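You operate a simulated robot arm through the tools that you are given. There is no shell and no other tool.

The job below is to be done with a simulated two-armed robot. You get a single attempt, and the scene is never put back.

Task
Stop the grey cabinet's run, set it to the white sign's current and run again.
Fine: blue switch off while you set it, on again before the green button.

The check looks at the end state, three seconds after you hand in, the way a careful person would. Anything else that was tipped, shoved, dropped, spilled or broken makes it a failure.

Robot
Two 7-joint arms with fingered hands on one trunk that stands fixed in place. Base frame: the origin is at the foot of the trunk, x ahead of it, y to its left, z up. Units: m, rad, N and s.
The left shoulder is at [0.057, 0.158, 1.219], the right one opposite. With the tool pointing down near the work surface each hand reaches from about 0.36 to 0.82 m from the base axis, measured 20 degrees to its own side. Payload 4 kg a hand.
Tool frame (each hand has its own): the origin (TCP) lies between the finger pads and is the grasp point; the fingertips stand 0.03 m ahead of it; z points along the fingers, y is the line along which they close. Largest opening 0.104 m; the body of the gripper starts 0.035 m behind the TCP. The gripper is a hand of 4 fingers: y runs from the thumb to the fingers, the wrist lies at [-0.015, -0.104, -0.178] in the tool frame.
Orientation is that of the tool frame in the base frame, as [roll, pitch, yaw] about the fixed x, y, z axes, in that order (R = Rz(yaw) Ry(pitch) Rx(roll)). With the fingers straight down and the wrist toward the robot, the tool's x, y and z point along [0, 1, 0], [1, 0, 0] and [0, 0, -1] of the base frame.

Tools
- The arms move only by the tool servo_tool. It takes "left_plan", "right_plan" or both (then of equal length, played together; a hand with none holds still); each is text: rows parted by semicolons, each of 6 numbers parted by spaces: the shift along the tool's x, y, z in m, then the turn, a rotation vector about the tool's x, y, z in rad. In form: dx dy dz ax ay az; .... A call has 1 to 20 rows; each row shifts and turns the commanded pose from where the row before left it, along the tool's axes as they then stand. Each row takes 0.2 s and may step no farther than 0.05 m and 0.15 rad from the row before; otherwise, the whole call is refused. Where a pose cannot be reached the arm comes as near as it can. A force on the tool above 50 N (or 10 N above the force at the start of the call, whichever is more), or a blocked arm, ends the call early, and 0.2 s more pass. In this call time passes only in rows, and 0.2 s behind the last. The reply holds the time, the measured pose of the TCP, the force on the tool along the base axes, the opening and the grip force, in the units named above and with some noise, with the torque about the TCP (base axes, N m) and any sound that the robot's microphone picked up, and new pictures: "views" is both (left out), scene, wrist or none (wrist: the cameras of the hands that moved).
- Cameras (640 x 400 px; columns grow to the right, rows downward): "scene" is now at [0.1481, 0.0058, 1.4126]; the picture's right is [0.04, -1.00, -0.00], its down [-0.26, -0.01, -0.97] and it looks along [0.97, 0.04, -0.26] (base axes); focal length 315 px, centre (320, 200). "left" rides on the left gripper at [-0.061, -0.092, -0.13] in its tool frame; the picture's right is [-0.81, -0.27, 0.52], its down [0.53, -0.71, 0.46] and it looks along [0.24, 0.64, 0.72] (tool axes); focal length 275 px, centre (320, 200). "right" rides on the right gripper at [0.061, -0.092, -0.13] in its tool frame; the picture's right is [-0.81, 0.28, -0.52], its down [-0.53, -0.71, 0.46] and it looks along [-0.24, 0.64, 0.72] (tool axes); focal length 275 px, centre (320, 200). There is no depth. A picture from a camera that has moved, and an enlarged one, comes with that camera's place and axes in the base frame and with its lens. The place of the scene camera against the robot may be out by one fixed shift of up to 0.018 m in any direction.
- raise_lower(by): slides the trunk up (or, below 0, down) by that many m; the arms and the scene camera ride with it, the base frame stays. It gives what a move gives, with no picture.
- move_fingers(index, middle, ring, thumb_bend, thumb_turn, hand): sets how far each is bent, from 0 (flat) to 1 (curled in); at 0.3 the hand is open as for a grip, at 0.7 the pads meet at the TCP. One left out holds its place. A second passes; each finger stops where it meets its share of the squeeze, and holds until it gets a number again. It is the only way to open and close the hand. It gives what a move gives, with no picture; readings hold the bend of each and the force on the fingers (four entries, about 0 where the hand has none), thumb and palm. thumb_turn goes from beside the hand (0) to across from the fingers (1), as for a grip.
- pan_tilt(pan, tilt): turns the head with the scene camera to pan (to the left, within 1.396 rad either way) and tilt (down, from -0.506 to 1.204), counted from straight ahead of the robot. It gives what a move gives, and a new picture of the scene camera.
- close_up(camera, box): a new picture of the part [left, top, right, bottom] of that camera's present view, enlarged. It takes no simulated time.
- hand_in(): hands the job in; it is judged then, once.

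Nothing tells you positions but the pictures and the camera data. Unless the task says otherwise, let go and move clear before handing in.

The tools are called after ">>>" by a JSON object that holds its "fn" and its "kwargs". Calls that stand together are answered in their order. servo_tool: Moves the arms, as the interface text tells. Its arguments: {"type":"object","properties":{"left_plan":{"type":"string"},"right_plan":{"type":"string"},"views":{"type":"string","enum":["both","scene","wrist","none"]}},"required":[]} The other tools are called the same way: raise_lower (by) slides the trunk up or down; move_fingers (index, middle, ring, thumb_bend, thumb_turn, hand) moves the fingers one by one; pan_tilt (pan, tilt) turns the head that bears the scene camera; close_up (camera, box) takes an enlarged picture of a part of a camera's view; hand_in () hands the job in.

At the start:

```text
time_s: 0.0
left_tool_pos: [0.4883, 0.1886, 1.3286]
left_orientation: [-3.138, 0.001, 1.57]
left_ft_force: [0.7, 0.1, -0.3]
left_ft_torque: [0.01, -0.04, 0.03]
left_gripper_width: 0.1034
left_grip_force: 0.2
left_shape: jaw
left_bend: [0.3, 0.3, 0.3, 0.3, 0.98]
left_finger forces: [0.0, 0.1, 0.1, 0.2, 0.0, 0.0]
right_tool_pos: [0.5362, -0.282, 1.3556]
right_orientation: [3.141, 0.0, 1.569]
right_ft_force: [0.0, 0.1, 0.7]
right_ft_torque: [-0.02, -0.01, 0.01]
right_gripper_width: 0.1038
right_grip_force: 0.1
right_shape: jaw
right_bend: [0.3, 0.3, 0.3, 0.3, 0.98]
right_finger forces: [0.1, 0.0, 0.1, 0.0, 0.0, 0.1]
trunk travel left (down, up): [-0.425, 0.082]
head pan, tilt: [0.045, 0.248]
```

scene: 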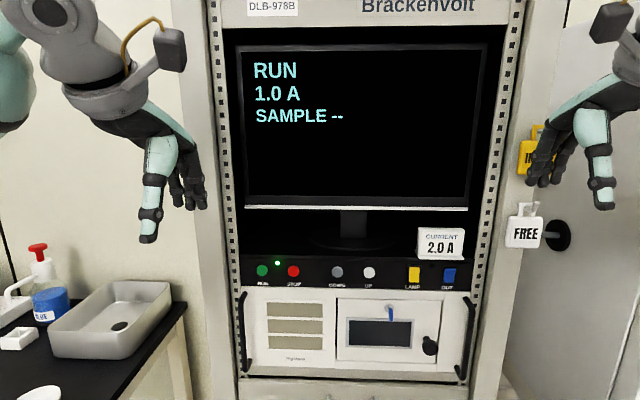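
right: 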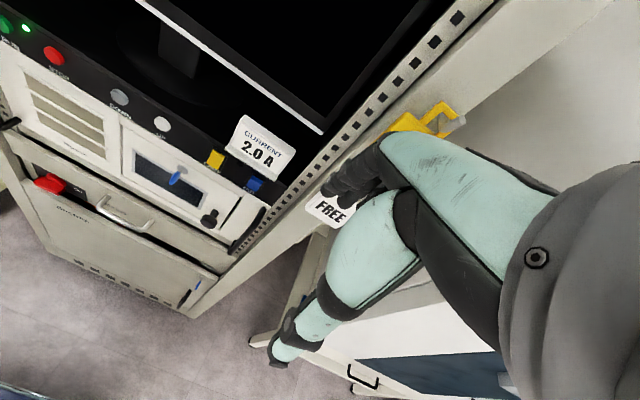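
left: 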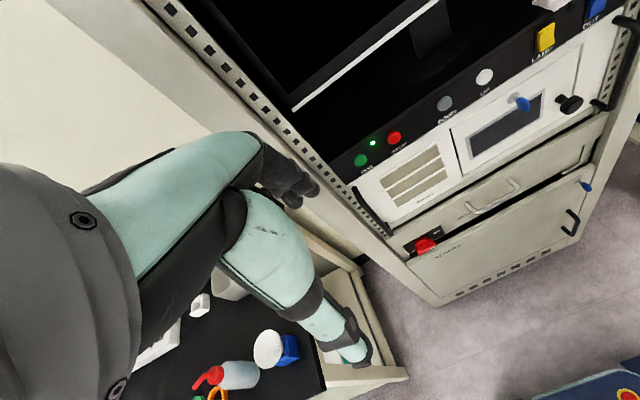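

The cabinet ahead shows RUN 1.0 A, with a panel of buttons (RUN, STOP, DOWN, UP) and switches (LAMP yellow, OUT blue), and a white sign that seems to read CURRENT 2.0 A. I'll look closer before moving anything.

>>> {"fn": "close_up", "kwargs": {"camera": "scene", "box": [230, 220, 480, 376]}}

>>> {"fn": "close_up", "kwargs": {"camera": "scene", "box": [390, 210, 490, 300]}}

>>> {"fn": "close_up", "kwargs": {"camera": "scene", "box": [480, 100, 640, 260]}}

>>> {"fn": "close_up", "kwargs": {"camera": "scene", "box": [230, 220, 400, 326]}}

```text
2.56 times, centred on (355, 298) of scene
camera zoom: at [0.1481, 0.0058, 1.4126], right [0.04, -1.0, 0.0], down [-0.26, -0.01, -0.97], along [0.97, 0.04, -0.26], focal length 805 px, centre (230, -51)
```

zoom: 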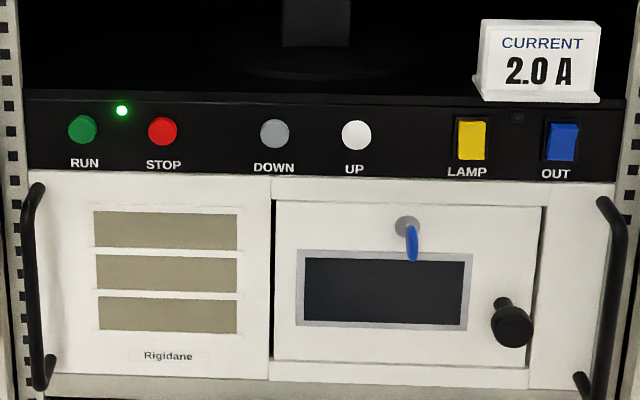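

```text
4.44 times, centred on (440, 255) of scene
camera zoom: at [0.1481, 0.0058, 1.4126], right [0.04, -1.0, 0.0], down [-0.26, -0.01, -0.97], along [0.97, 0.04, -0.26], focal length 1398 px, centre (-213, -44)
```

zoom: 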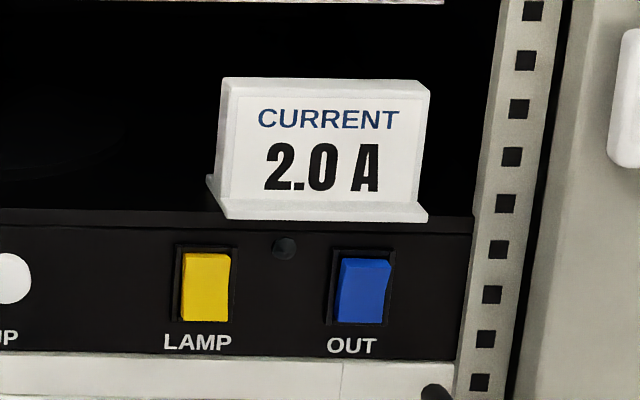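

```text
2.50 times, centred on (560, 180) of scene
camera zoom: at [0.1481, 0.0058, 1.4126], right [0.04, -1.0, 0.0], down [-0.26, -0.01, -0.97], along [0.97, 0.04, -0.26], focal length 786 px, centre (-280, 250)
```

zoom: 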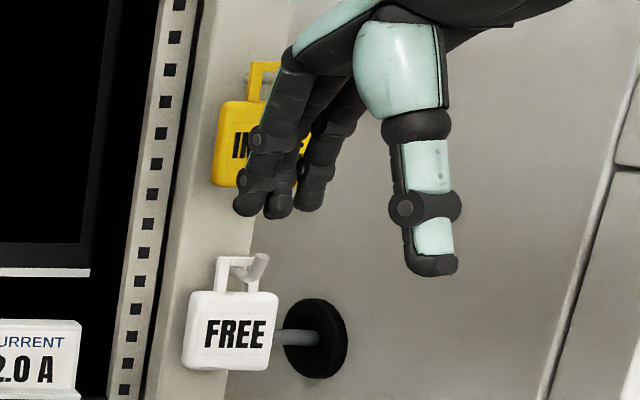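

```text
3.76 times, centred on (315, 273) of scene
camera zoom: at [0.1481, 0.0058, 1.4126], right [0.04, -1.0, 0.0], down [-0.26, -0.01, -0.97], along [0.97, 0.04, -0.26], focal length 1184 px, centre (339, -75)
```

zoom: 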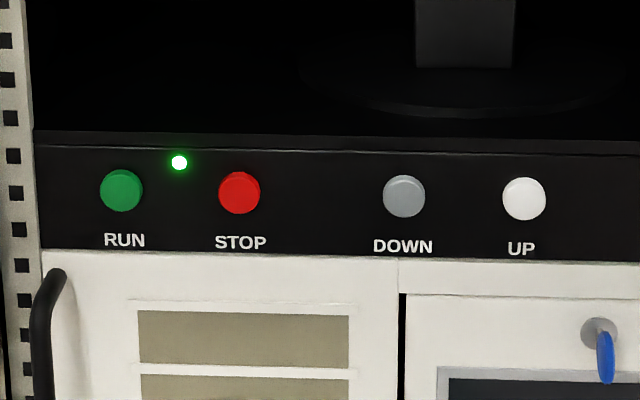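

The white sign reads CURRENT 2.0 A. The buttons lie in a row at about x 0.73, z 1.107: RUN y≈0.147, STOP 0.084, DOWN -0.006, UP -0.07, LAMP -0.16 and OUT -0.229. I'll look around once for other notes, then shape a pointing finger on the right hand.

>>> {"fn": "pan_tilt", "kwargs": {"pan": 0.0, "tilt": 0.5}}

>>> {"fn": "move_fingers", "kwargs": {"hand": "right", "index": 0.0, "middle": 1.0, "ring": 1.0, "thumb_bend": 0.6, "thumb_turn": 0.98}}

>>> {"fn": "close_up", "kwargs": {"camera": "right", "box": [0, 0, 640, 400]}}

>>> {"fn": "close_up", "kwargs": {"camera": "scene", "box": [400, 0, 640, 150]}}

```text
time_s: 0.8
left_tool_pos: [0.4747, 0.1886, 1.3341]
left_orientation: [3.132, 0.001, 1.571]
left_ft_force: [-0.2, 0.3, 0.3]
left_ft_torque: [-0.01, 0.01, 0.02]
left_gripper_width: 0.104
left_grip_force: 0.0
left_shape: jaw
left_bend: [0.3, 0.3, 0.3, 0.3, 0.98]
left_finger forces: [0.1, 0.1, 0.0, 0.1, 0.0, 0.1]
right_tool_pos: [0.5196, -0.282, 1.3609]
right_orientation: [3.129, 0.002, 1.569]
right_ft_force: [0.4, -0.6, -0.5]
right_ft_torque: [0.0, 0.0, 0.03]
right_gripper_width: 0.1039
right_grip_force: 0.0
right_shape: jaw
right_bend: [0.3, 0.3, 0.3, 0.3, 0.98]
right_finger forces: [0.1, 0.1, 0.0, 0.0, 0.1, 0.0]
trunk travel left (down, up): [-0.425, 0.082]
head pan, tilt: [0.0, 0.499]
camera scene: at [0.1458, 0.0016, 1.3893], right [0.0, -1.0, 0.0], down [-0.49, 0.0, -0.87], along [0.87, 0.0, -0.49], focal length 315 px, centre (320, 200)
```

scene: 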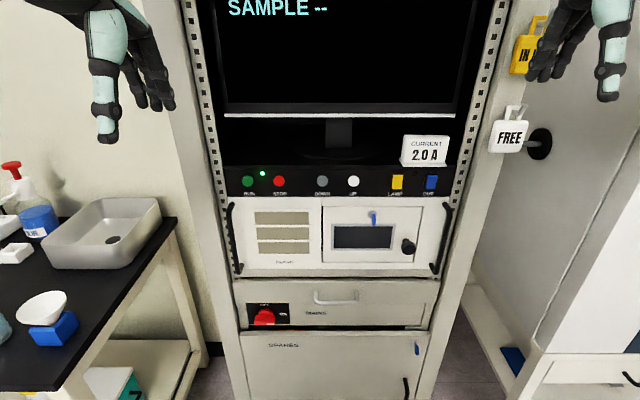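

```text
time_s: 1.8
left_tool_pos: [0.4737, 0.1893, 1.3352]
left_orientation: [3.132, -0.001, 1.572]
left_ft_force: [0.1, 0.1, -0.1]
left_ft_torque: [0.01, 0.03, 0.02]
left_gripper_width: 0.1039
left_grip_force: 0.0
left_shape: jaw
left_bend: [0.3, 0.3, 0.3, 0.3, 0.98]
left_finger forces: [0.0, 0.0, 0.1, 0.0, 0.1, 0.1]
right_tool_pos: [0.5198, -0.2834, 1.3616]
right_orientation: [3.129, -0.001, 1.57]
right_ft_force: [0.5, 0.4, 0.2]
right_ft_torque: [-0.01, -0.02, 0.01]
right_gripper_width: 0.1069
right_grip_force: 0.0
right_shape: fingers
right_bend: [0.0, 1.0, 1.0, 0.6, 0.99]
right_finger forces: [0.0, 0.0, 0.0, 0.1, 0.0, 0.0]
trunk travel left (down, up): [-0.425, 0.082]
head pan, tilt: [0.0, 0.499]
```

```text
1.00 times, centred on (320, 200) of right (not enlarged: the box is as wide or as high as the picture)
camera zoom: at [0.4271, -0.2222, 1.4909], right [0.27, -0.81, 0.52], down [-0.71, -0.53, -0.46], along [0.65, -0.25, -0.72], focal length 275 px, centre (320, 200)
```

zoom: 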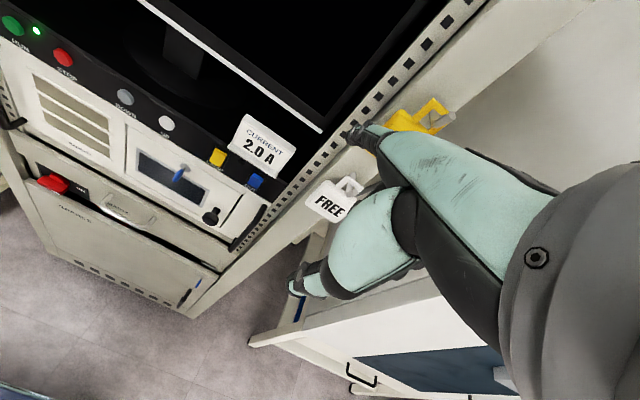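

```text
2.67 times, centred on (520, 75) of scene
camera zoom: at [0.1458, 0.0017, 1.3893], right [0.0, -1.0, 0.0], down [-0.49, 0.0, -0.87], along [0.87, 0.0, -0.49], focal length 839 px, centre (-213, 533)
```

zoom: 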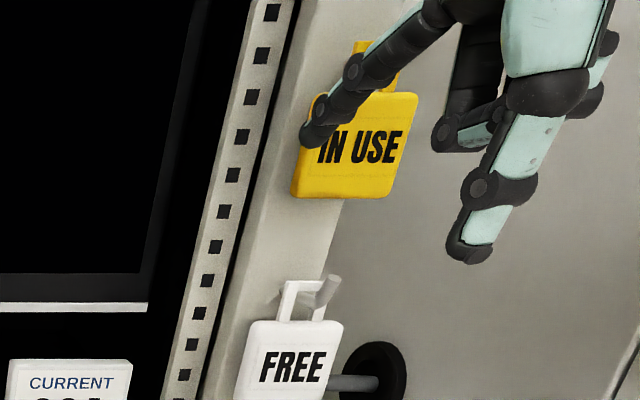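

The index finger of the right hand now points forward and down at about 45° from the tool axis, with its tip about 0.096 m along tool y from the TCP. I'll shape the left hand the same way, then pitch both hands so the index fingers point level. After that I'll bring them in front of the panel, left at STOP and right at OUT, well short of contact.

>>> {"fn": "move_fingers", "kwargs": {"hand": "left", "index": 0.0, "middle": 1.0, "ring": 1.0, "thumb_bend": 0.6, "thumb_turn": 0.98}}

>>> {"fn": "servo_tool", "kwargs": {"right_plan": "0 0 0 -0.13 0 0; 0 0 0 -0.13 0 0; 0 0 0 -0.13 0 0; 0 0 0 -0.13 0 0; 0 0 0 -0.13 0 0; 0 0 0 -0.13 0 0; 0.005 -0.0259 0.0312 0 0 0; 0.005 -0.0259 0.0312 0 0 0; 0.005 -0.0259 0.0312 0 0 0; 0.005 -0.0259 0.0312 0 0 0; 0.005 -0.0259 0.0312 0 0 0; 0.005 -0.0259 0.0312 0 0 0; 0.005 -0.0259 0.0312 0 0 0; 0.005 -0.0259 0.0312 0 0 0", "left_plan": "0 0 0 -0.13 0 0; 0 0 0 -0.13 0 0; 0 0 0 -0.13 0 0; 0 0 0 -0.13 0 0; 0 0 0 -0.13 0 0; 0 0 0 -0.13 0 0; -0.0114 -0.021 0.0313 0 0 0; -0.0114 -0.021 0.0313 0 0 0; -0.0114 -0.021 0.0313 0 0 0; -0.0114 -0.021 0.0313 0 0 0; -0.0114 -0.021 0.0313 0 0 0; -0.0114 -0.021 0.0313 0 0 0; -0.0114 -0.021 0.0313 0 0 0; -0.0114 -0.021 0.0313 0 0 0", "views": "both"}}

```text
time_s: 2.8
left_tool_pos: [0.4728, 0.189, 1.3356]
left_orientation: [3.129, 0.0, 1.57]
left_ft_force: [-0.5, -0.1, -0.3]
left_ft_torque: [0.01, 0.03, 0.01]
left_gripper_width: 0.1069
left_grip_force: 0.0
left_shape: fingers
left_bend: [0.0, 1.0, 1.0, 0.6, 0.99]
left_finger forces: [0.1, 0.0, 0.0, 0.0, 0.0, 0.1]
right_tool_pos: [0.5188, -0.2833, 1.3625]
right_orientation: [3.129, 0.001, 1.569]
right_ft_force: [0.7, 0.0, -0.1]
right_ft_torque: [0.01, -0.01, -0.01]
right_gripper_width: 0.1069
right_grip_force: 0.1
right_shape: fingers
right_bend: [0.0, 1.0, 1.0, 0.6, 0.99]
right_finger forces: [0.1, 0.1, 0.0, 0.0, 0.0, 0.1]
trunk travel left (down, up): [-0.425, 0.082]
head pan, tilt: [0.0, 0.499]
```

```text
time_s: 5.8
left_tool_pos: [0.5323, 0.0979, 1.0399]
left_orientation: [2.349, 0.0, 1.571]
left_ft_force: [0.3, -0.3, 0.0]
left_ft_torque: [-0.01, 0.0, 0.03]
left_gripper_width: 0.1067
left_grip_force: 0.1
left_shape: fingers
left_bend: [0.0, 1.0, 1.0, 0.6, 0.99]
left_finger forces: [0.0, 0.0, 0.0, 0.1, 0.0, 0.0]
right_tool_pos: [0.5364, -0.2645, 1.2019]
right_orientation: [2.349, -0.001, 1.569]
right_ft_force: [0.9, 0.4, 0.0]
right_ft_torque: [0.01, -0.03, 0.03]
right_gripper_width: 0.1067
right_grip_force: 0.1
right_shape: fingers
right_bend: [0.0, 1.0, 1.0, 0.6, 0.99]
right_finger forces: [0.0, 0.0, 0.0, 0.0, 0.0, 0.0]
right hand out of reach, approached as far as the arm can: row 11, 12, 13, 14
trunk travel left (down, up): [-0.425, 0.082]
head pan, tilt: [0.0, 0.499]
camera scene: at [0.1448, 0.0011, 1.3894], right [0.0, -1.0, 0.0], down [-0.49, 0.0, -0.87], along [0.87, 0.0, -0.49], focal length 315 px, centre (320, 200)
camera right: at [0.3793, -0.2033, 1.2276], right [-0.18, -0.81, 0.56], down [-0.18, -0.53, -0.83], along [0.97, -0.25, -0.05], focal length 275 px, centre (320, 200)
camera left: at [0.3757, 0.0365, 1.0658], right [0.18, -0.81, -0.56], down [-0.18, 0.53, -0.83], along [0.97, 0.24, -0.05], focal length 275 px, centre (320, 200)
```

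scene: 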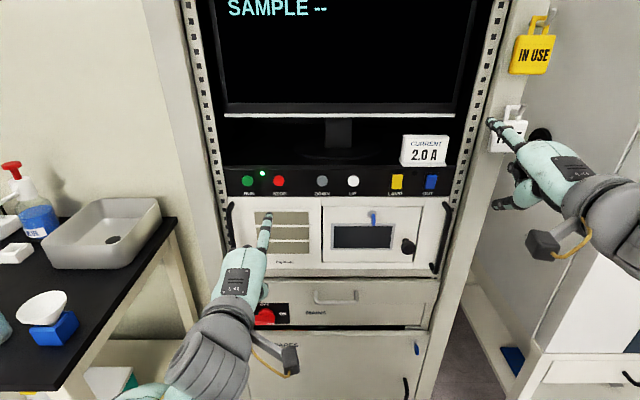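
right: 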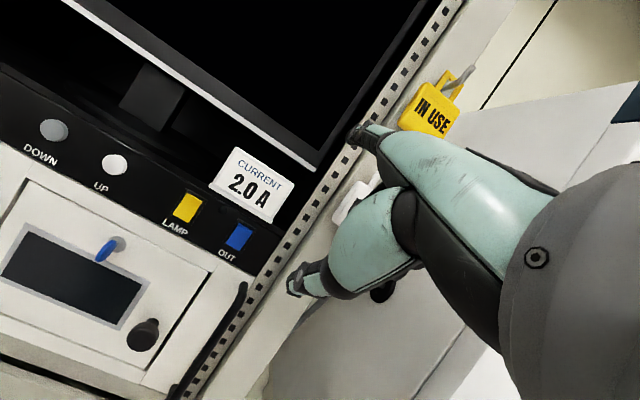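
left: 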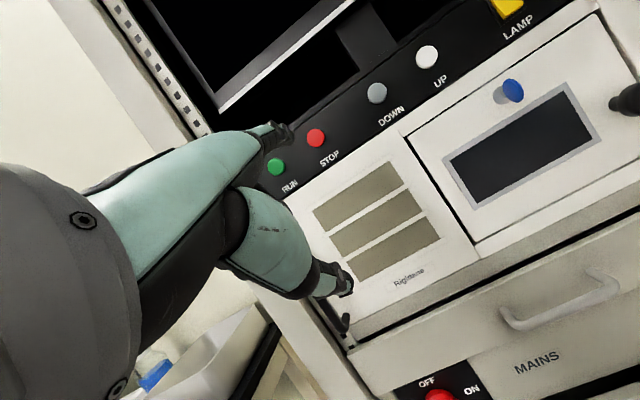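

The left index finger is level and in front of STOP at almost the right height. The right hand stopped at z 1.20, where its reach ran out. I'll measure the left fingertip against the STOP button in close-ups.

>>> {"fn": "close_up", "kwargs": {"camera": "left", "box": [220, 80, 380, 180]}}

>>> {"fn": "close_up", "kwargs": {"camera": "scene", "box": [220, 160, 380, 260]}}

>>> {"fn": "close_up", "kwargs": {"camera": "right", "box": [140, 170, 300, 270]}}

```text
4.00 times, centred on (300, 130) of left
camera zoom: at [0.3757, 0.0365, 1.0658], right [0.18, -0.81, -0.56], down [-0.18, 0.53, -0.83], along [0.97, 0.24, -0.05], focal length 1101 px, centre (400, 480)
```

zoom: 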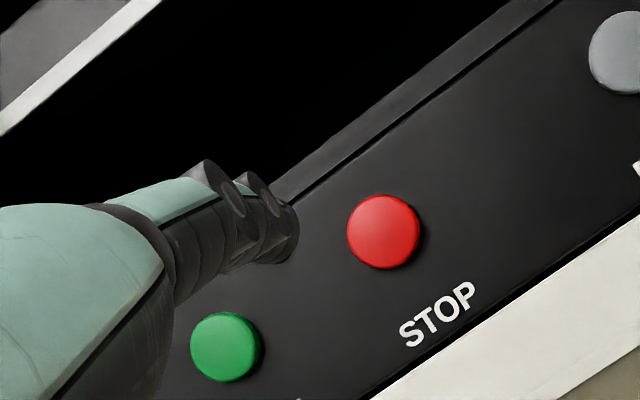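

```text
4.00 times, centred on (300, 210) of scene
camera zoom: at [0.1448, 0.0011, 1.3894], right [0.0, -1.0, 0.0], down [-0.49, 0.0, -0.87], along [0.87, 0.0, -0.49], focal length 1258 px, centre (400, 160)
```

zoom: 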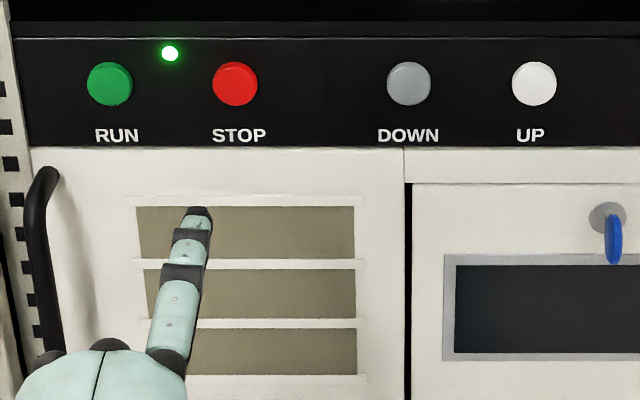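

```text
4.00 times, centred on (220, 220) of right
camera zoom: at [0.3793, -0.2033, 1.2276], right [-0.18, -0.81, 0.56], down [-0.18, -0.53, -0.83], along [0.97, -0.25, -0.05], focal length 1101 px, centre (720, 120)
```

zoom: 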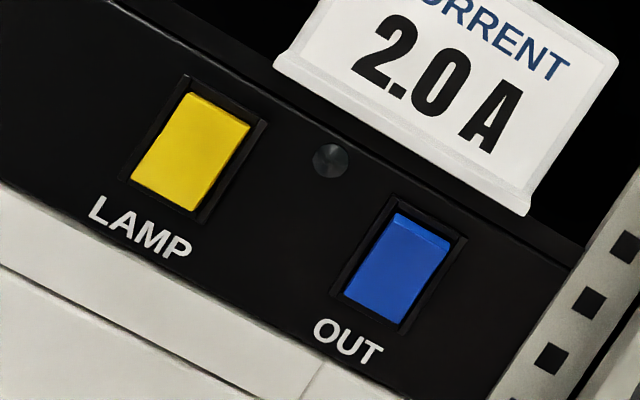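

The left fingertip is at about [0.600, 0.084, 1.109], and STOP is at about [0.71–0.73, 0.081, 1.114]. I'll bring the tip closer, stopping short of contact, and tilt the head so the screen and panel are both in view.

>>> {"fn": "servo_tool", "kwargs": {"left_plan": "-0.001 0.02 0.0177 0 0 0; -0.001 0.02 0.0177 0 0 0; -0.001 0.02 0.0177 0 0 0", "views": "wrist"}}

>>> {"fn": "pan_tilt", "kwargs": {"pan": 0.0, "tilt": 0.3}}

>>> {"fn": "close_up", "kwargs": {"camera": "left", "box": [220, 80, 380, 180]}}

>>> {"fn": "close_up", "kwargs": {"camera": "scene", "box": [220, 200, 380, 300]}}

```text
time_s: 6.6
left_tool_pos: [0.6147, 0.0944, 1.0455]
left_orientation: [2.351, 0.001, 1.571]
left_ft_force: [-0.1, 1.6, 0.5]
left_ft_torque: [-0.04, -0.02, -0.01]
left_gripper_width: 0.1066
left_grip_force: 0.2
left_shape: fingers
left_bend: [0.0, 1.0, 1.0, 0.6, 0.99]
left_finger forces: [0.1, 0.0, 0.1, 0.1, 0.1, 0.0]
right_tool_pos: [0.5374, -0.2638, 1.2002]
right_orientation: [2.348, 0.0, 1.568]
right_ft_force: [0.9, 0.3, 0.8]
right_ft_torque: [-0.02, 0.02, 0.0]
right_gripper_width: 0.1069
right_grip_force: 0.1
right_shape: fingers
right_bend: [0.0, 1.0, 1.0, 0.6, 0.99]
right_finger forces: [0.0, 0.0, 0.1, 0.0, 0.0, 0.0]
trunk travel left (down, up): [-0.425, 0.082]
head pan, tilt: [0.0, 0.499]
camera left: at [0.4567, 0.0328, 1.0712], right [0.17, -0.81, -0.56], down [-0.18, 0.53, -0.83], along [0.97, 0.24, -0.05], focal length 275 px, centre (320, 200)
```

left: 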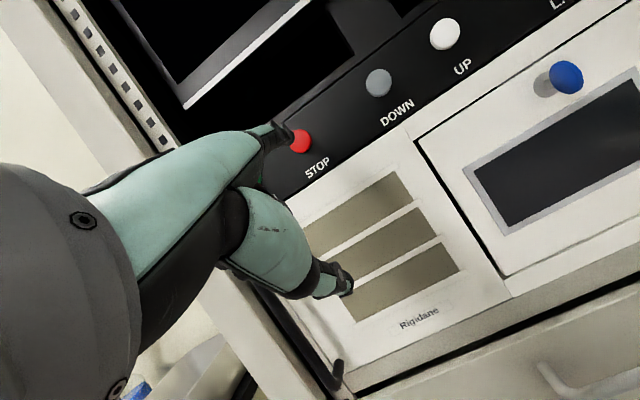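

```text
time_s: 7.3
left_tool_pos: [0.6135, 0.0954, 1.046]
left_orientation: [2.35, 0.001, 1.571]
left_ft_force: [-0.4, 0.2, -0.5]
left_ft_torque: [0.01, 0.0, 0.02]
left_gripper_width: 0.1068
left_grip_force: 0.1
left_shape: fingers
left_bend: [0.0, 1.0, 1.0, 0.6, 0.99]
left_finger forces: [0.0, 0.0, 0.0, 0.0, 0.1, 0.0]
right_tool_pos: [0.5368, -0.2635, 1.2005]
right_orientation: [2.349, 0.0, 1.57]
right_ft_force: [0.2, -0.2, -0.1]
right_ft_torque: [-0.01, -0.01, -0.02]
right_gripper_width: 0.1065
right_grip_force: 0.1
right_shape: fingers
right_bend: [0.0, 1.0, 1.0, 0.6, 0.99]
right_finger forces: [0.0, 0.0, 0.0, 0.0, 0.0, 0.1]
trunk travel left (down, up): [-0.425, 0.082]
head pan, tilt: [0.0, 0.3]
camera scene: at [0.148, 0.0017, 1.4076], right [0.0, -1.0, 0.0], down [-0.31, 0.0, -0.95], along [0.95, 0.0, -0.31], focal length 315 px, centre (320, 200)
```

scene: 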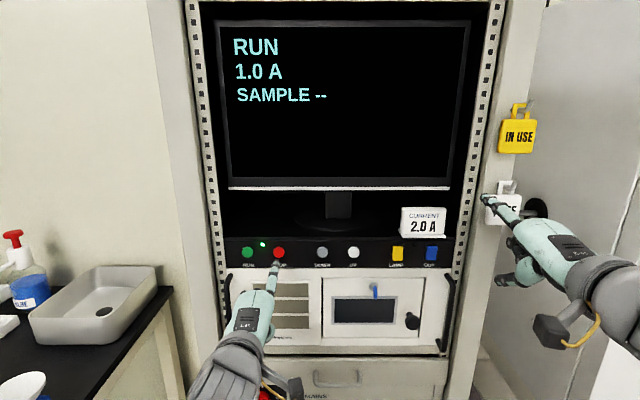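

```text
4.00 times, centred on (300, 130) of left
camera zoom: at [0.4559, 0.0331, 1.0715], right [0.17, -0.81, -0.56], down [-0.18, 0.53, -0.83], along [0.97, 0.24, -0.05], focal length 1101 px, centre (400, 480)
```

zoom: 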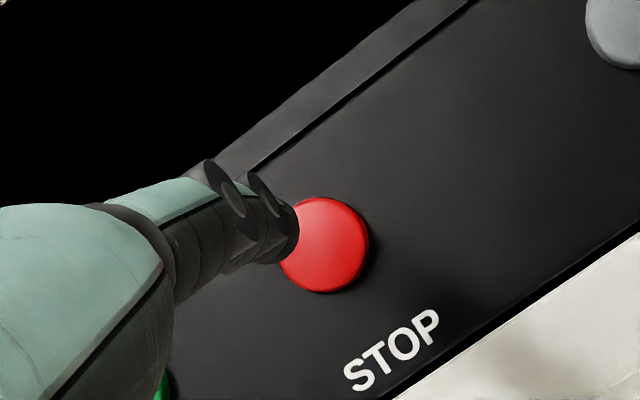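

```text
4.00 times, centred on (300, 250) of scene
camera zoom: at [0.148, 0.0017, 1.4076], right [0.0, -1.0, 0.0], down [-0.31, 0.0, -0.95], along [0.95, 0.0, -0.31], focal length 1258 px, centre (400, 0)
```

zoom: 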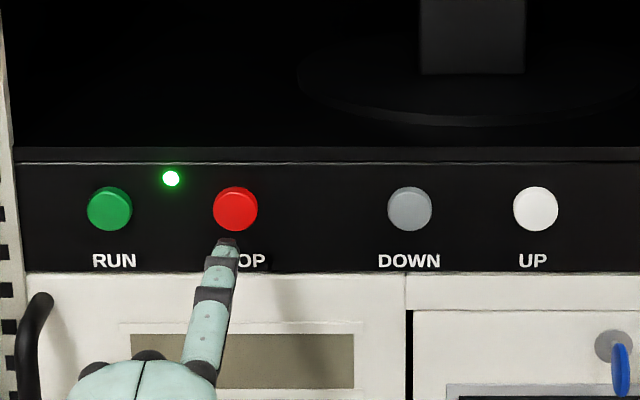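

STOP triangulates to [0.724, 0.082, 1.116], and the left fingertip at about [0.681, 0.081, 1.115] is lined up with it. I'll push straight forward in small steps.

>>> {"fn": "servo_tool", "kwargs": {"left_plan": "0 0.0124 0.0124 0 0 0; 0 0.0088 0.0088 0 0 0; 0 0.0035 0.0035 0 0 0; 0 0.0028 0.0028 0 0 0; 0 0.0028 0.0028 0 0 0", "views": "both"}}

```text
time_s: 8.5
left_tool_pos: [0.6547, 0.0934, 1.0453]
left_orientation: [2.351, 0.001, 1.572]
left_ft_force: [-1.7, 0.7, -0.1]
left_ft_torque: [0.04, -0.08, -0.01]
left_gripper_width: 0.1067
left_grip_force: 1.0
left_shape: fingers
left_bend: [0.0, 1.0, 1.0, 0.6, 0.99]
left_finger forces: [1.3, 0.0, 0.0, 0.0, 0.0, 0.0]
right_tool_pos: [0.5361, -0.2647, 1.2021]
right_orientation: [2.35, 0.0, 1.569]
right_ft_force: [0.3, 0.7, 0.6]
right_ft_torque: [-0.04, -0.02, -0.01]
right_gripper_width: 0.1068
right_grip_force: 0.0
right_shape: fingers
right_bend: [0.0, 1.0, 1.0, 0.6, 0.99]
right_finger forces: [0.1, 0.0, 0.1, 0.0, 0.0, 0.0]
trunk travel left (down, up): [-0.425, 0.082]
head pan, tilt: [0.0, 0.3]
heard: click
camera scene: at [0.1476, 0.0016, 1.4077], right [0.0, -1.0, 0.0], down [-0.31, 0.0, -0.95], along [0.95, 0.0, -0.31], focal length 315 px, centre (320, 200)
camera left: at [0.4973, 0.0322, 1.0718], right [0.17, -0.81, -0.56], down [-0.18, 0.53, -0.83], along [0.97, 0.24, -0.05], focal length 275 px, centre (320, 200)
```

scene: 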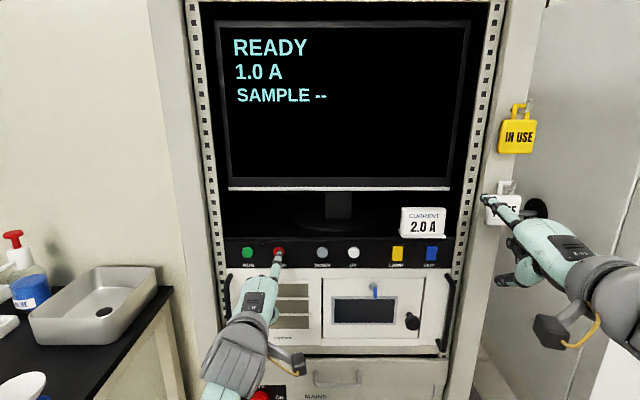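
left: 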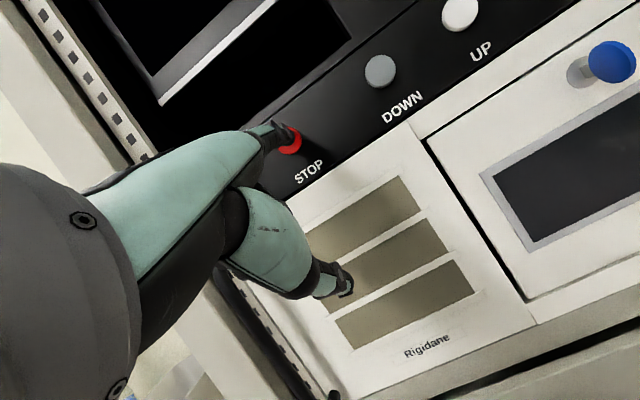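

STOP clicked and the screen now shows READY 1.0 A. I'll back the left finger off and study the two rockers to read their states.

>>> {"fn": "servo_tool", "kwargs": {"left_plan": "0 -0.012 -0.012 0 0 0; 0 -0.02 -0.02 0 0 0; 0 -0.02 -0.02 0 0 0", "views": "scene"}}

>>> {"fn": "close_up", "kwargs": {"camera": "right", "box": [160, 185, 264, 250]}}

>>> {"fn": "close_up", "kwargs": {"camera": "scene", "box": [380, 235, 450, 279]}}

```text
time_s: 9.3
left_tool_pos: [0.5818, 0.094, 1.0448]
left_orientation: [2.35, -0.001, 1.573]
left_ft_force: [-0.5, 0.3, -0.3]
left_ft_torque: [0.0, 0.02, -0.01]
left_gripper_width: 0.1067
left_grip_force: 0.2
left_shape: fingers
left_bend: [0.0, 1.0, 1.0, 0.6, 0.99]
left_finger forces: [0.0, 0.0, 0.0, 0.1, 0.0, 0.0]
right_tool_pos: [0.5365, -0.2635, 1.2022]
right_orientation: [2.349, 0.0, 1.57]
right_ft_force: [0.0, -0.5, 0.5]
right_ft_torque: [0.0, 0.0, 0.0]
right_gripper_width: 0.107
right_grip_force: 0.0
right_shape: fingers
right_bend: [0.0, 1.0, 1.0, 0.6, 0.99]
right_finger forces: [0.0, 0.0, 0.0, 0.0, 0.1, 0.0]
trunk travel left (down, up): [-0.425, 0.082]
head pan, tilt: [0.0, 0.3]
camera scene: at [0.147, 0.0015, 1.4078], right [0.0, -1.0, 0.0], down [-0.31, 0.0, -0.95], along [0.95, 0.0, -0.31], focal length 315 px, centre (320, 200)
```

scene: 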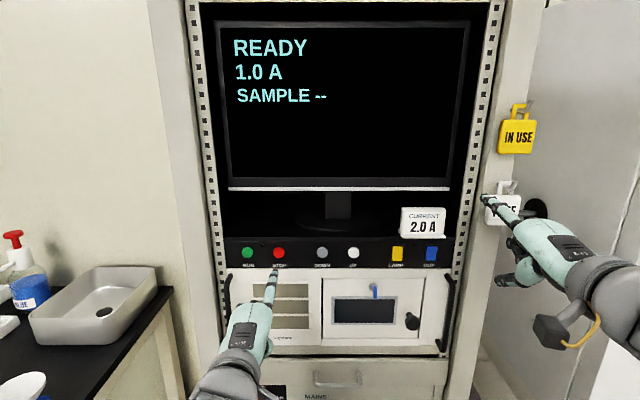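

```text
6.15 times, centred on (212, 218) of right
camera zoom: at [0.379, -0.203, 1.2278], right [-0.18, -0.81, 0.56], down [-0.18, -0.53, -0.83], along [0.97, -0.25, -0.05], focal length 1694 px, centre (985, 92)
```

zoom: 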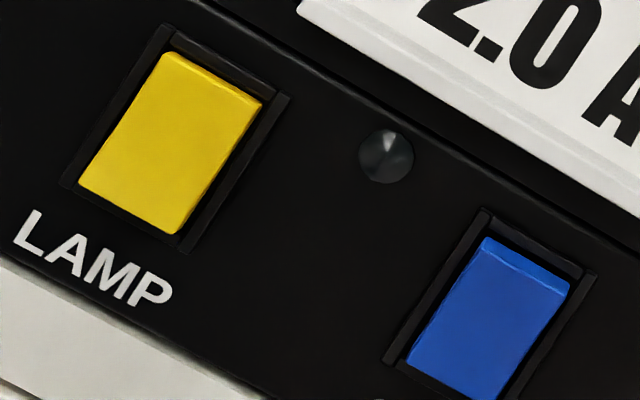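

```text
9.09 times, centred on (415, 257) of scene
camera zoom: at [0.147, 0.0015, 1.4078], right [0.0, -1.0, 0.0], down [-0.31, 0.0, -0.95], along [0.95, 0.0, -0.31], focal length 2860 px, centre (-544, -318)
```

zoom: 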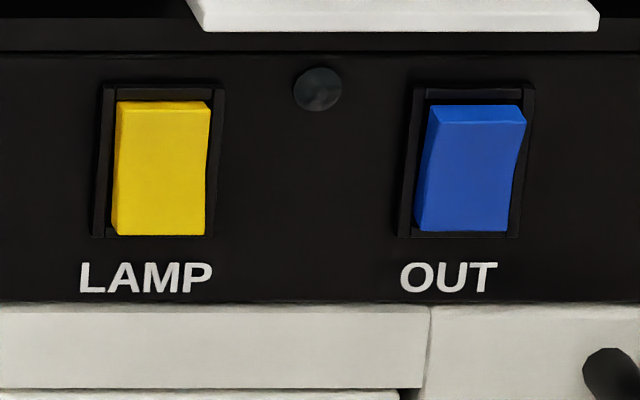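

OUT's rocker has its bottom pressed in and its top standing out, while LAMP is the opposite way round. I'll try bringing the right hand forward, inward and down to OUT's height, still well clear of the panel.

>>> {"fn": "servo_tool", "kwargs": {"right_plan": "0.01 0.0141 0.0141 0 0 0; 0.01 0.0141 0.0141 0 0 0; 0 -0.0283 0.0283 0 0 0; 0 -0.0283 0.0283 0 0 0; 0 -0.0283 0.0283 0 0 0; 0 -0.0283 0.0283 0 0 0", "views": "both"}}

```text
time_s: 10.7
left_tool_pos: [0.582, 0.0927, 1.0439]
left_orientation: [2.351, 0.001, 1.571]
left_ft_force: [0.2, -0.9, -0.8]
left_ft_torque: [0.02, 0.01, -0.01]
left_gripper_width: 0.107
left_grip_force: 0.1
left_shape: fingers
left_bend: [0.0, 1.0, 1.0, 0.6, 0.99]
left_finger forces: [0.1, 0.1, 0.0, 0.0, 0.1, 0.1]
right_tool_pos: [0.5763, -0.2422, 1.204]
right_orientation: [2.356, 0.0, 1.572]
right_ft_force: [-0.5, 0.9, 0.5]
right_ft_torque: [0.01, 0.02, -0.01]
right_gripper_width: 0.1068
right_grip_force: 0.1
right_shape: fingers
right_bend: [0.0, 1.0, 1.0, 0.6, 0.99]
right_finger forces: [0.0, 0.0, 0.0, 0.0, 0.1, 0.1]
right hand out of reach, approached as far as the arm can: row 3, 4, 5, 6
trunk travel left (down, up): [-0.425, 0.082]
head pan, tilt: [0.0, 0.3]
camera scene: at [0.1477, 0.0015, 1.4077], right [0.0, -1.0, 0.0], down [-0.31, 0.0, -0.95], along [0.95, 0.0, -0.31], focal length 315 px, centre (320, 200)
camera right: at [0.418, -0.1832, 1.2312], right [-0.17, -0.81, 0.56], down [-0.18, -0.53, -0.83], along [0.97, -0.24, -0.06], focal length 275 px, centre (320, 200)
```

scene: 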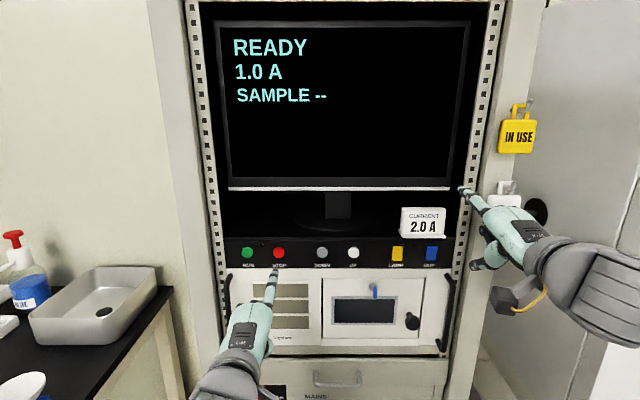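
right: 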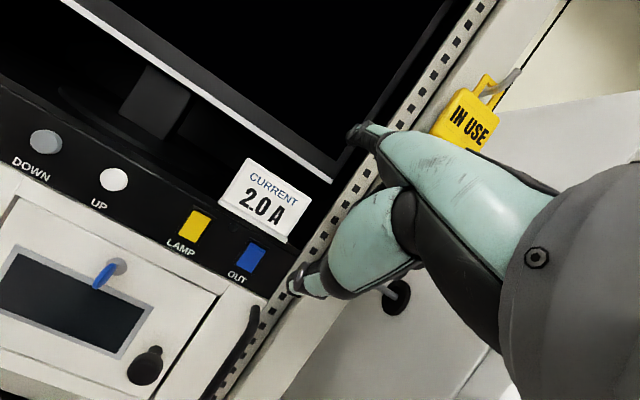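

The right forearm comes in from the outside and can't go lower with the trunk at this height. I'll lift the left hand back and up, then lower the trunk 0.15 m so that the right finger comes level with the panel.

>>> {"fn": "servo_tool", "kwargs": {"left_plan": "0 0.0159 -0.0371 0 0 0; 0 0.0159 -0.0371 0 0 0; 0 0.0159 -0.0371 0 0 0; 0 0.0159 -0.0371 0 0 0", "right_plan": "0 -0.014 -0.014 0 0 0; 0 -0.014 -0.014 0 0 0; 0 0 0 0 0 0; 0 0 0 0 0 0", "views": "scene"}}

```text
time_s: 11.7
left_tool_pos: [0.5218, 0.0922, 1.1946]
left_orientation: [2.351, 0.002, 1.57]
left_ft_force: [-0.4, 1.0, -1.2]
left_ft_torque: [0.0, 0.03, 0.0]
left_gripper_width: 0.1067
left_grip_force: 0.1
left_shape: fingers
left_bend: [0.0, 1.0, 1.0, 0.6, 0.99]
left_finger forces: [0.0, 0.1, 0.1, 0.1, 0.0, 0.1]
right_tool_pos: [0.5372, -0.2434, 1.2047]
right_orientation: [2.347, 0.0, 1.567]
right_ft_force: [-0.3, -0.3, -0.3]
right_ft_torque: [0.0, 0.0, 0.02]
right_gripper_width: 0.1067
right_grip_force: 0.0
right_shape: fingers
right_bend: [0.0, 1.0, 1.0, 0.6, 0.99]
right_finger forces: [0.0, 0.0, 0.0, 0.0, 0.1, 0.0]
trunk travel left (down, up): [-0.425, 0.082]
head pan, tilt: [0.0, 0.3]
camera scene: at [0.1475, 0.0011, 1.4078], right [0.0, -1.0, 0.0], down [-0.31, 0.0, -0.95], along [0.95, 0.0, -0.31], focal length 315 px, centre (320, 200)
```

scene: 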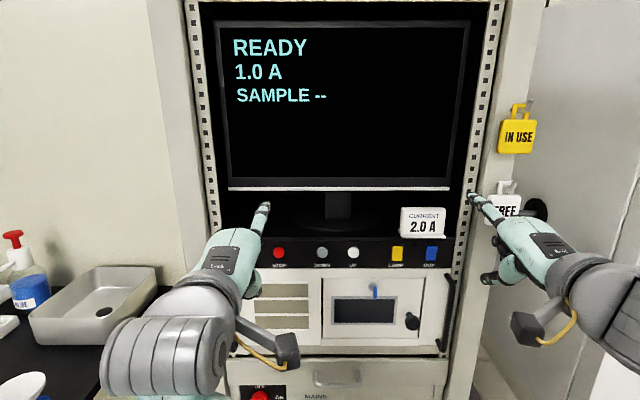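

Before lowering, I'll check the space below the right and left forearms.

>>> {"fn": "pan_tilt", "kwargs": {"pan": -0.8, "tilt": 0.7}}

>>> {"fn": "pan_tilt", "kwargs": {"pan": 0.8, "tilt": 0.7}}

```text
time_s: 12.8
left_tool_pos: [0.5225, 0.0911, 1.1941]
left_orientation: [2.351, 0.0, 1.572]
left_ft_force: [-0.4, 0.8, 0.1]
left_ft_torque: [-0.03, 0.0, -0.04]
left_gripper_width: 0.1068
left_grip_force: 0.1
left_shape: fingers
left_bend: [0.0, 1.0, 1.0, 0.6, 0.99]
left_finger forces: [0.1, 0.0, 0.0, 0.1, 0.0, 0.0]
right_tool_pos: [0.5371, -0.2424, 1.2031]
right_orientation: [2.35, -0.001, 1.573]
right_ft_force: [-1.8, 0.3, -0.2]
right_ft_torque: [0.02, 0.04, -0.06]
right_gripper_width: 0.1068
right_grip_force: 0.2
right_shape: fingers
right_bend: [0.0, 1.0, 1.0, 0.6, 0.99]
right_finger forces: [0.0, 0.1, 0.1, 0.0, 0.0, 0.1]
trunk travel left (down, up): [-0.425, 0.082]
head pan, tilt: [-0.799, 0.7]
camera scene: at [0.1133, -0.0592, 1.3721], right [-0.72, -0.7, 0.01], down [-0.46, 0.46, -0.76], along [0.53, -0.55, -0.65], focal length 315 px, centre (320, 200)
```

scene: 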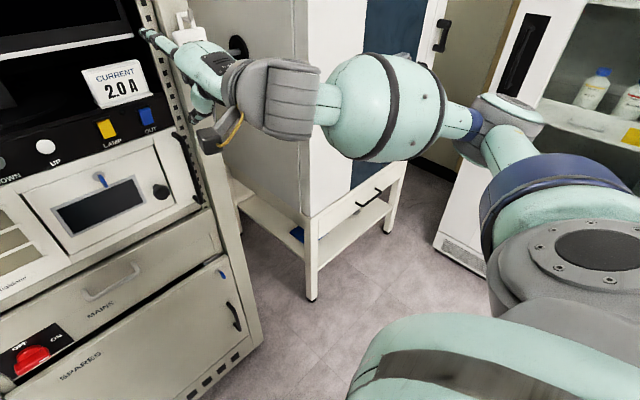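

```text
time_s: 14.5
left_tool_pos: [0.5227, 0.0925, 1.1939]
left_orientation: [2.352, 0.001, 1.572]
left_ft_force: [-0.4, -0.1, -0.3]
left_ft_torque: [0.0, 0.02, -0.03]
left_gripper_width: 0.1069
left_grip_force: 0.1
left_shape: fingers
left_bend: [0.0, 1.0, 1.0, 0.6, 0.99]
left_finger forces: [0.0, 0.1, 0.0, 0.0, 0.0, 0.1]
right_tool_pos: [0.536, -0.2432, 1.2036]
right_orientation: [2.35, -0.001, 1.571]
right_ft_force: [0.5, 0.3, -0.7]
right_ft_torque: [0.0, -0.01, 0.01]
right_gripper_width: 0.1067
right_grip_force: 0.0
right_shape: fingers
right_bend: [0.0, 1.0, 1.0, 0.6, 0.99]
right_finger forces: [0.0, 0.0, 0.0, 0.0, 0.0, 0.0]
trunk travel left (down, up): [-0.425, 0.082]
head pan, tilt: [0.799, 0.7]
camera scene: at [0.1134, 0.0625, 1.372], right [0.72, -0.7, -0.01], down [-0.46, -0.46, -0.76], along [0.53, 0.55, -0.65], focal length 315 px, centre (320, 200)
```

scene: 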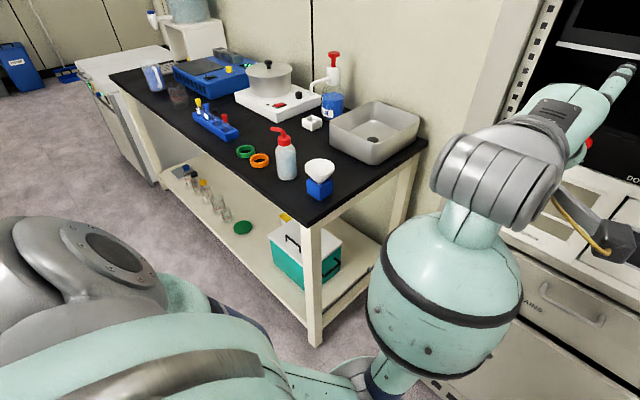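

The space under both forearms is clear: the table corner is near [0.44, 0.47] and the right cabinet starts beyond x 0.75. I'll lower the trunk 0.15 m.

>>> {"fn": "raise_lower", "kwargs": {"by": -0.15}}

>>> {"fn": "pan_tilt", "kwargs": {"pan": 0.0, "tilt": 0.1}}

>>> {"fn": "close_up", "kwargs": {"camera": "right", "box": [0, 0, 640, 400]}}

```text
time_s: 16.2
left_tool_pos: [0.5219, 0.0913, 1.0491]
left_orientation: [2.34, 0.004, 1.571]
left_ft_force: [-0.3, -0.1, 0.5]
left_ft_torque: [-0.01, 0.01, -0.04]
left_gripper_width: 0.1067
left_grip_force: 0.1
left_shape: fingers
left_bend: [0.0, 1.0, 1.0, 0.6, 0.99]
left_finger forces: [0.0, 0.1, 0.0, 0.1, 0.0, 0.1]
right_tool_pos: [0.5371, -0.2416, 1.0557]
right_orientation: [2.349, 0.0, 1.57]
right_ft_force: [0.9, -0.2, 0.4]
right_ft_torque: [0.02, 0.03, -0.02]
right_gripper_width: 0.107
right_grip_force: 0.0
right_shape: fingers
right_bend: [0.0, 1.0, 1.0, 0.6, 0.99]
right_finger forces: [0.0, 0.0, 0.0, 0.0, 0.1, 0.1]
trunk travel left (down, up): [-0.275, 0.232]
head pan, tilt: [0.799, 0.7]
```

```text
time_s: 17.4
left_tool_pos: [0.5213, 0.0915, 1.0487]
left_orientation: [2.34, 0.002, 1.57]
left_ft_force: [0.0, -0.2, 0.5]
left_ft_torque: [0.04, -0.03, 0.01]
left_gripper_width: 0.1069
left_grip_force: 0.0
left_shape: fingers
left_bend: [0.0, 1.0, 1.0, 0.6, 0.99]
left_finger forces: [0.1, 0.0, 0.0, 0.1, 0.0, 0.0]
right_tool_pos: [0.5371, -0.2428, 1.0534]
right_orientation: [2.351, 0.0, 1.569]
right_ft_force: [0.1, -0.4, -0.1]
right_ft_torque: [0.01, 0.02, 0.0]
right_gripper_width: 0.1067
right_grip_force: 0.1
right_shape: fingers
right_bend: [0.0, 1.0, 1.0, 0.6, 0.99]
right_finger forces: [0.1, 0.0, 0.0, 0.0, 0.0, 0.0]
trunk travel left (down, up): [-0.275, 0.232]
head pan, tilt: [0.0, 0.099]
camera scene: at [0.1448, 0.0017, 1.2763], right [0.0, -1.0, 0.0], down [-0.11, 0.0, -0.99], along [0.99, 0.0, -0.11], focal length 315 px, centre (320, 200)
```

scene: 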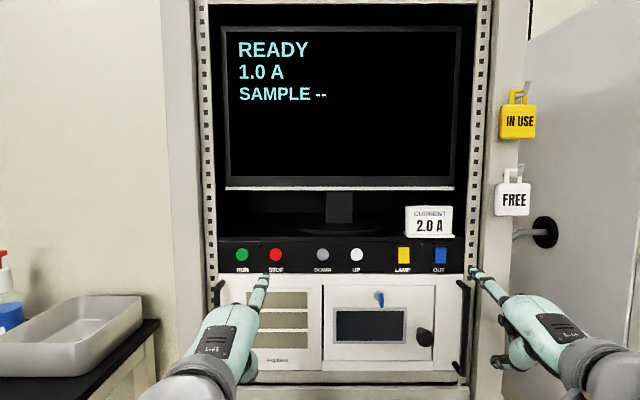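

```text
1.00 times, centred on (320, 200) of right (not enlarged: the box is as wide or as high as the picture)
camera zoom: at [0.3799, -0.182, 1.0804], right [-0.18, -0.81, 0.56], down [-0.18, -0.53, -0.83], along [0.97, -0.24, -0.05], focal length 275 px, centre (320, 200)
```

zoom: 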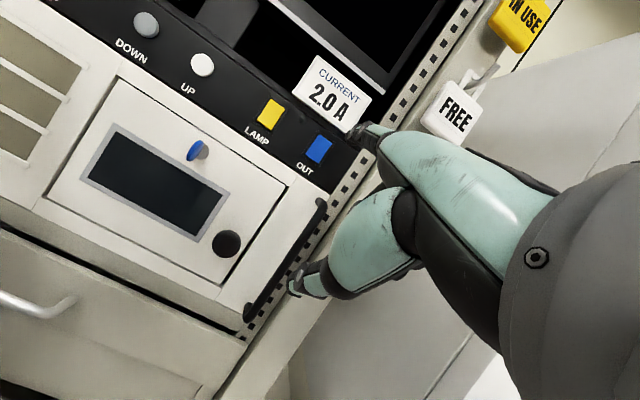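

The right fingertip is now at about [0.605, -0.229, 1.12], in front of OUT's upper half. I'll check its alignment in close-ups.

>>> {"fn": "close_up", "kwargs": {"camera": "right", "box": [280, 80, 440, 180]}}

>>> {"fn": "close_up", "kwargs": {"camera": "scene", "box": [380, 190, 540, 290]}}

```text
4.00 times, centred on (360, 130) of right
camera zoom: at [0.3799, -0.182, 1.0804], right [-0.18, -0.81, 0.56], down [-0.18, -0.53, -0.83], along [0.97, -0.24, -0.05], focal length 1101 px, centre (160, 480)
```

zoom: 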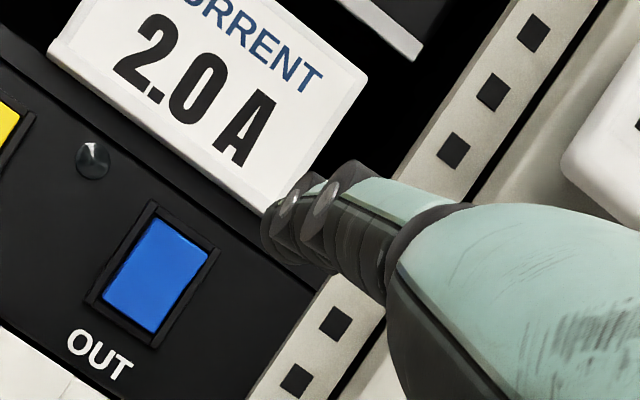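

```text
4.00 times, centred on (460, 240) of scene
camera zoom: at [0.1448, 0.0017, 1.2763], right [0.0, -1.0, 0.0], down [-0.11, 0.0, -0.99], along [0.99, 0.0, -0.11], focal length 1258 px, centre (-240, 40)
```

zoom: 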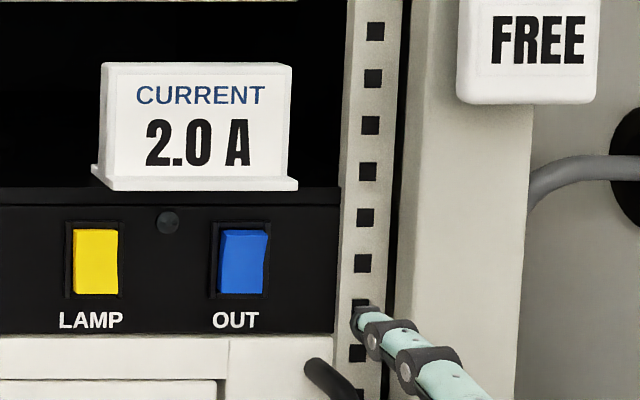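

The right tip lines up with the upper half of OUT (y -0.229, z 1.124). I'll advance 0.085 m and recheck clearance from the handle and the sign before pressing.

>>> {"fn": "servo_tool", "kwargs": {"right_plan": "0 0.0163 0.0145 0 0 0; 0 0.0155 0.0155 0 0 0; 0 0.0155 0.0155 0 0 0; 0 0.0134 0.0134 0 0 0", "views": "both"}}

>>> {"fn": "close_up", "kwargs": {"camera": "right", "box": [240, 80, 400, 180]}}

>>> {"fn": "close_up", "kwargs": {"camera": "scene", "box": [380, 220, 540, 320]}}

```text
time_s: 18.4
left_tool_pos: [0.5226, 0.0915, 1.0493]
left_orientation: [2.34, 0.001, 1.571]
left_ft_force: [-0.8, 0.0, 0.8]
left_ft_torque: [-0.01, -0.05, 0.01]
left_gripper_width: 0.1065
left_grip_force: 0.0
left_shape: fingers
left_bend: [0.0, 1.0, 1.0, 0.6, 0.99]
left_finger forces: [0.0, 0.0, 0.1, 0.0, 0.0, 0.1]
right_tool_pos: [0.6226, -0.2428, 1.056]
right_orientation: [2.353, 0.001, 1.57]
right_ft_force: [-0.1, -0.3, -0.2]
right_ft_torque: [-0.03, 0.0, -0.03]
right_gripper_width: 0.1065
right_grip_force: 0.0
right_shape: fingers
right_bend: [0.0, 1.0, 1.0, 0.6, 0.99]
right_finger forces: [0.1, 0.0, 0.2, 0.1, 0.0, 0.0]
trunk travel left (down, up): [-0.275, 0.232]
head pan, tilt: [0.0, 0.099]
camera scene: at [0.1454, 0.0017, 1.2763], right [0.0, -1.0, 0.0], down [-0.11, 0.0, -0.99], along [0.99, 0.0, -0.11], focal length 315 px, centre (320, 200)
camera right: at [0.4653, -0.1823, 1.0835], right [-0.17, -0.81, 0.56], down [-0.18, -0.53, -0.83], along [0.97, -0.24, -0.06], focal length 275 px, centre (320, 200)
```

scene: 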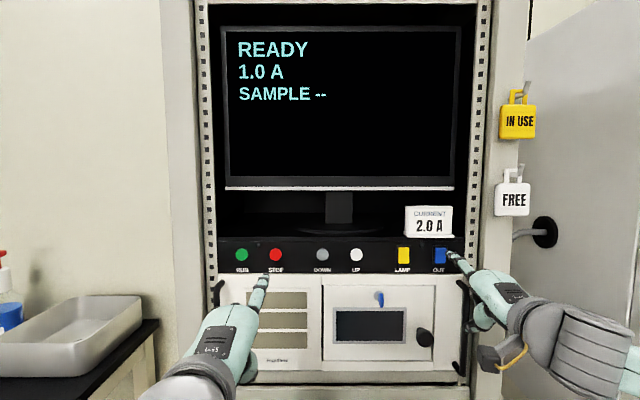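
right: 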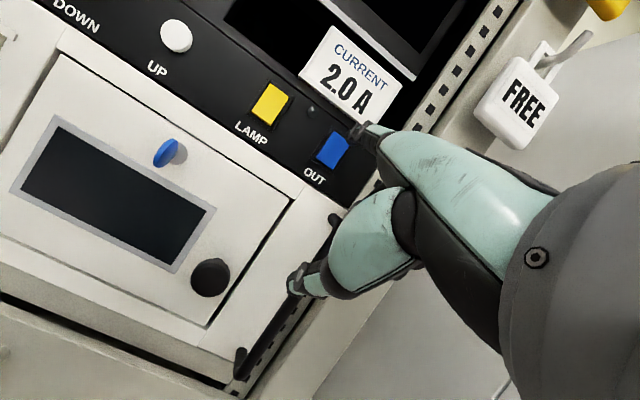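

```text
4.00 times, centred on (320, 130) of right
camera zoom: at [0.4653, -0.1823, 1.0835], right [-0.17, -0.81, 0.56], down [-0.18, -0.53, -0.83], along [0.97, -0.24, -0.06], focal length 1101 px, centre (320, 480)
```

zoom: 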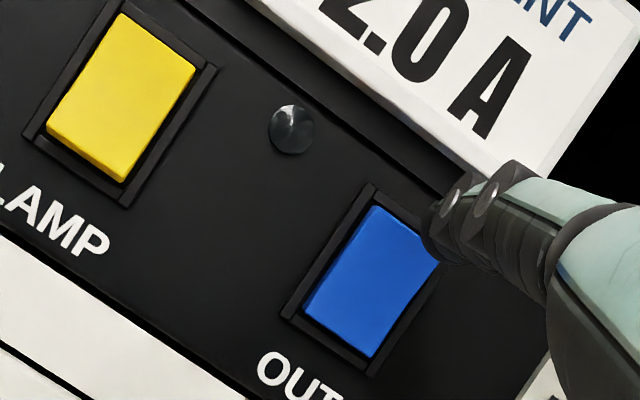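

```text
4.00 times, centred on (460, 270) of scene
camera zoom: at [0.1454, 0.0017, 1.2763], right [0.0, -1.0, 0.0], down [-0.11, 0.0, -0.99], along [0.99, 0.0, -0.11], focal length 1258 px, centre (-240, -80)
```

zoom: 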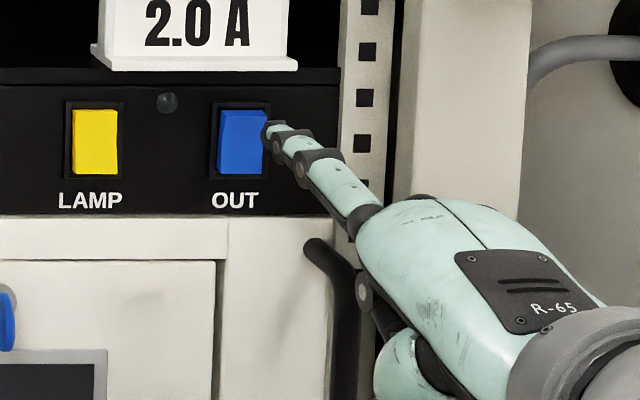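

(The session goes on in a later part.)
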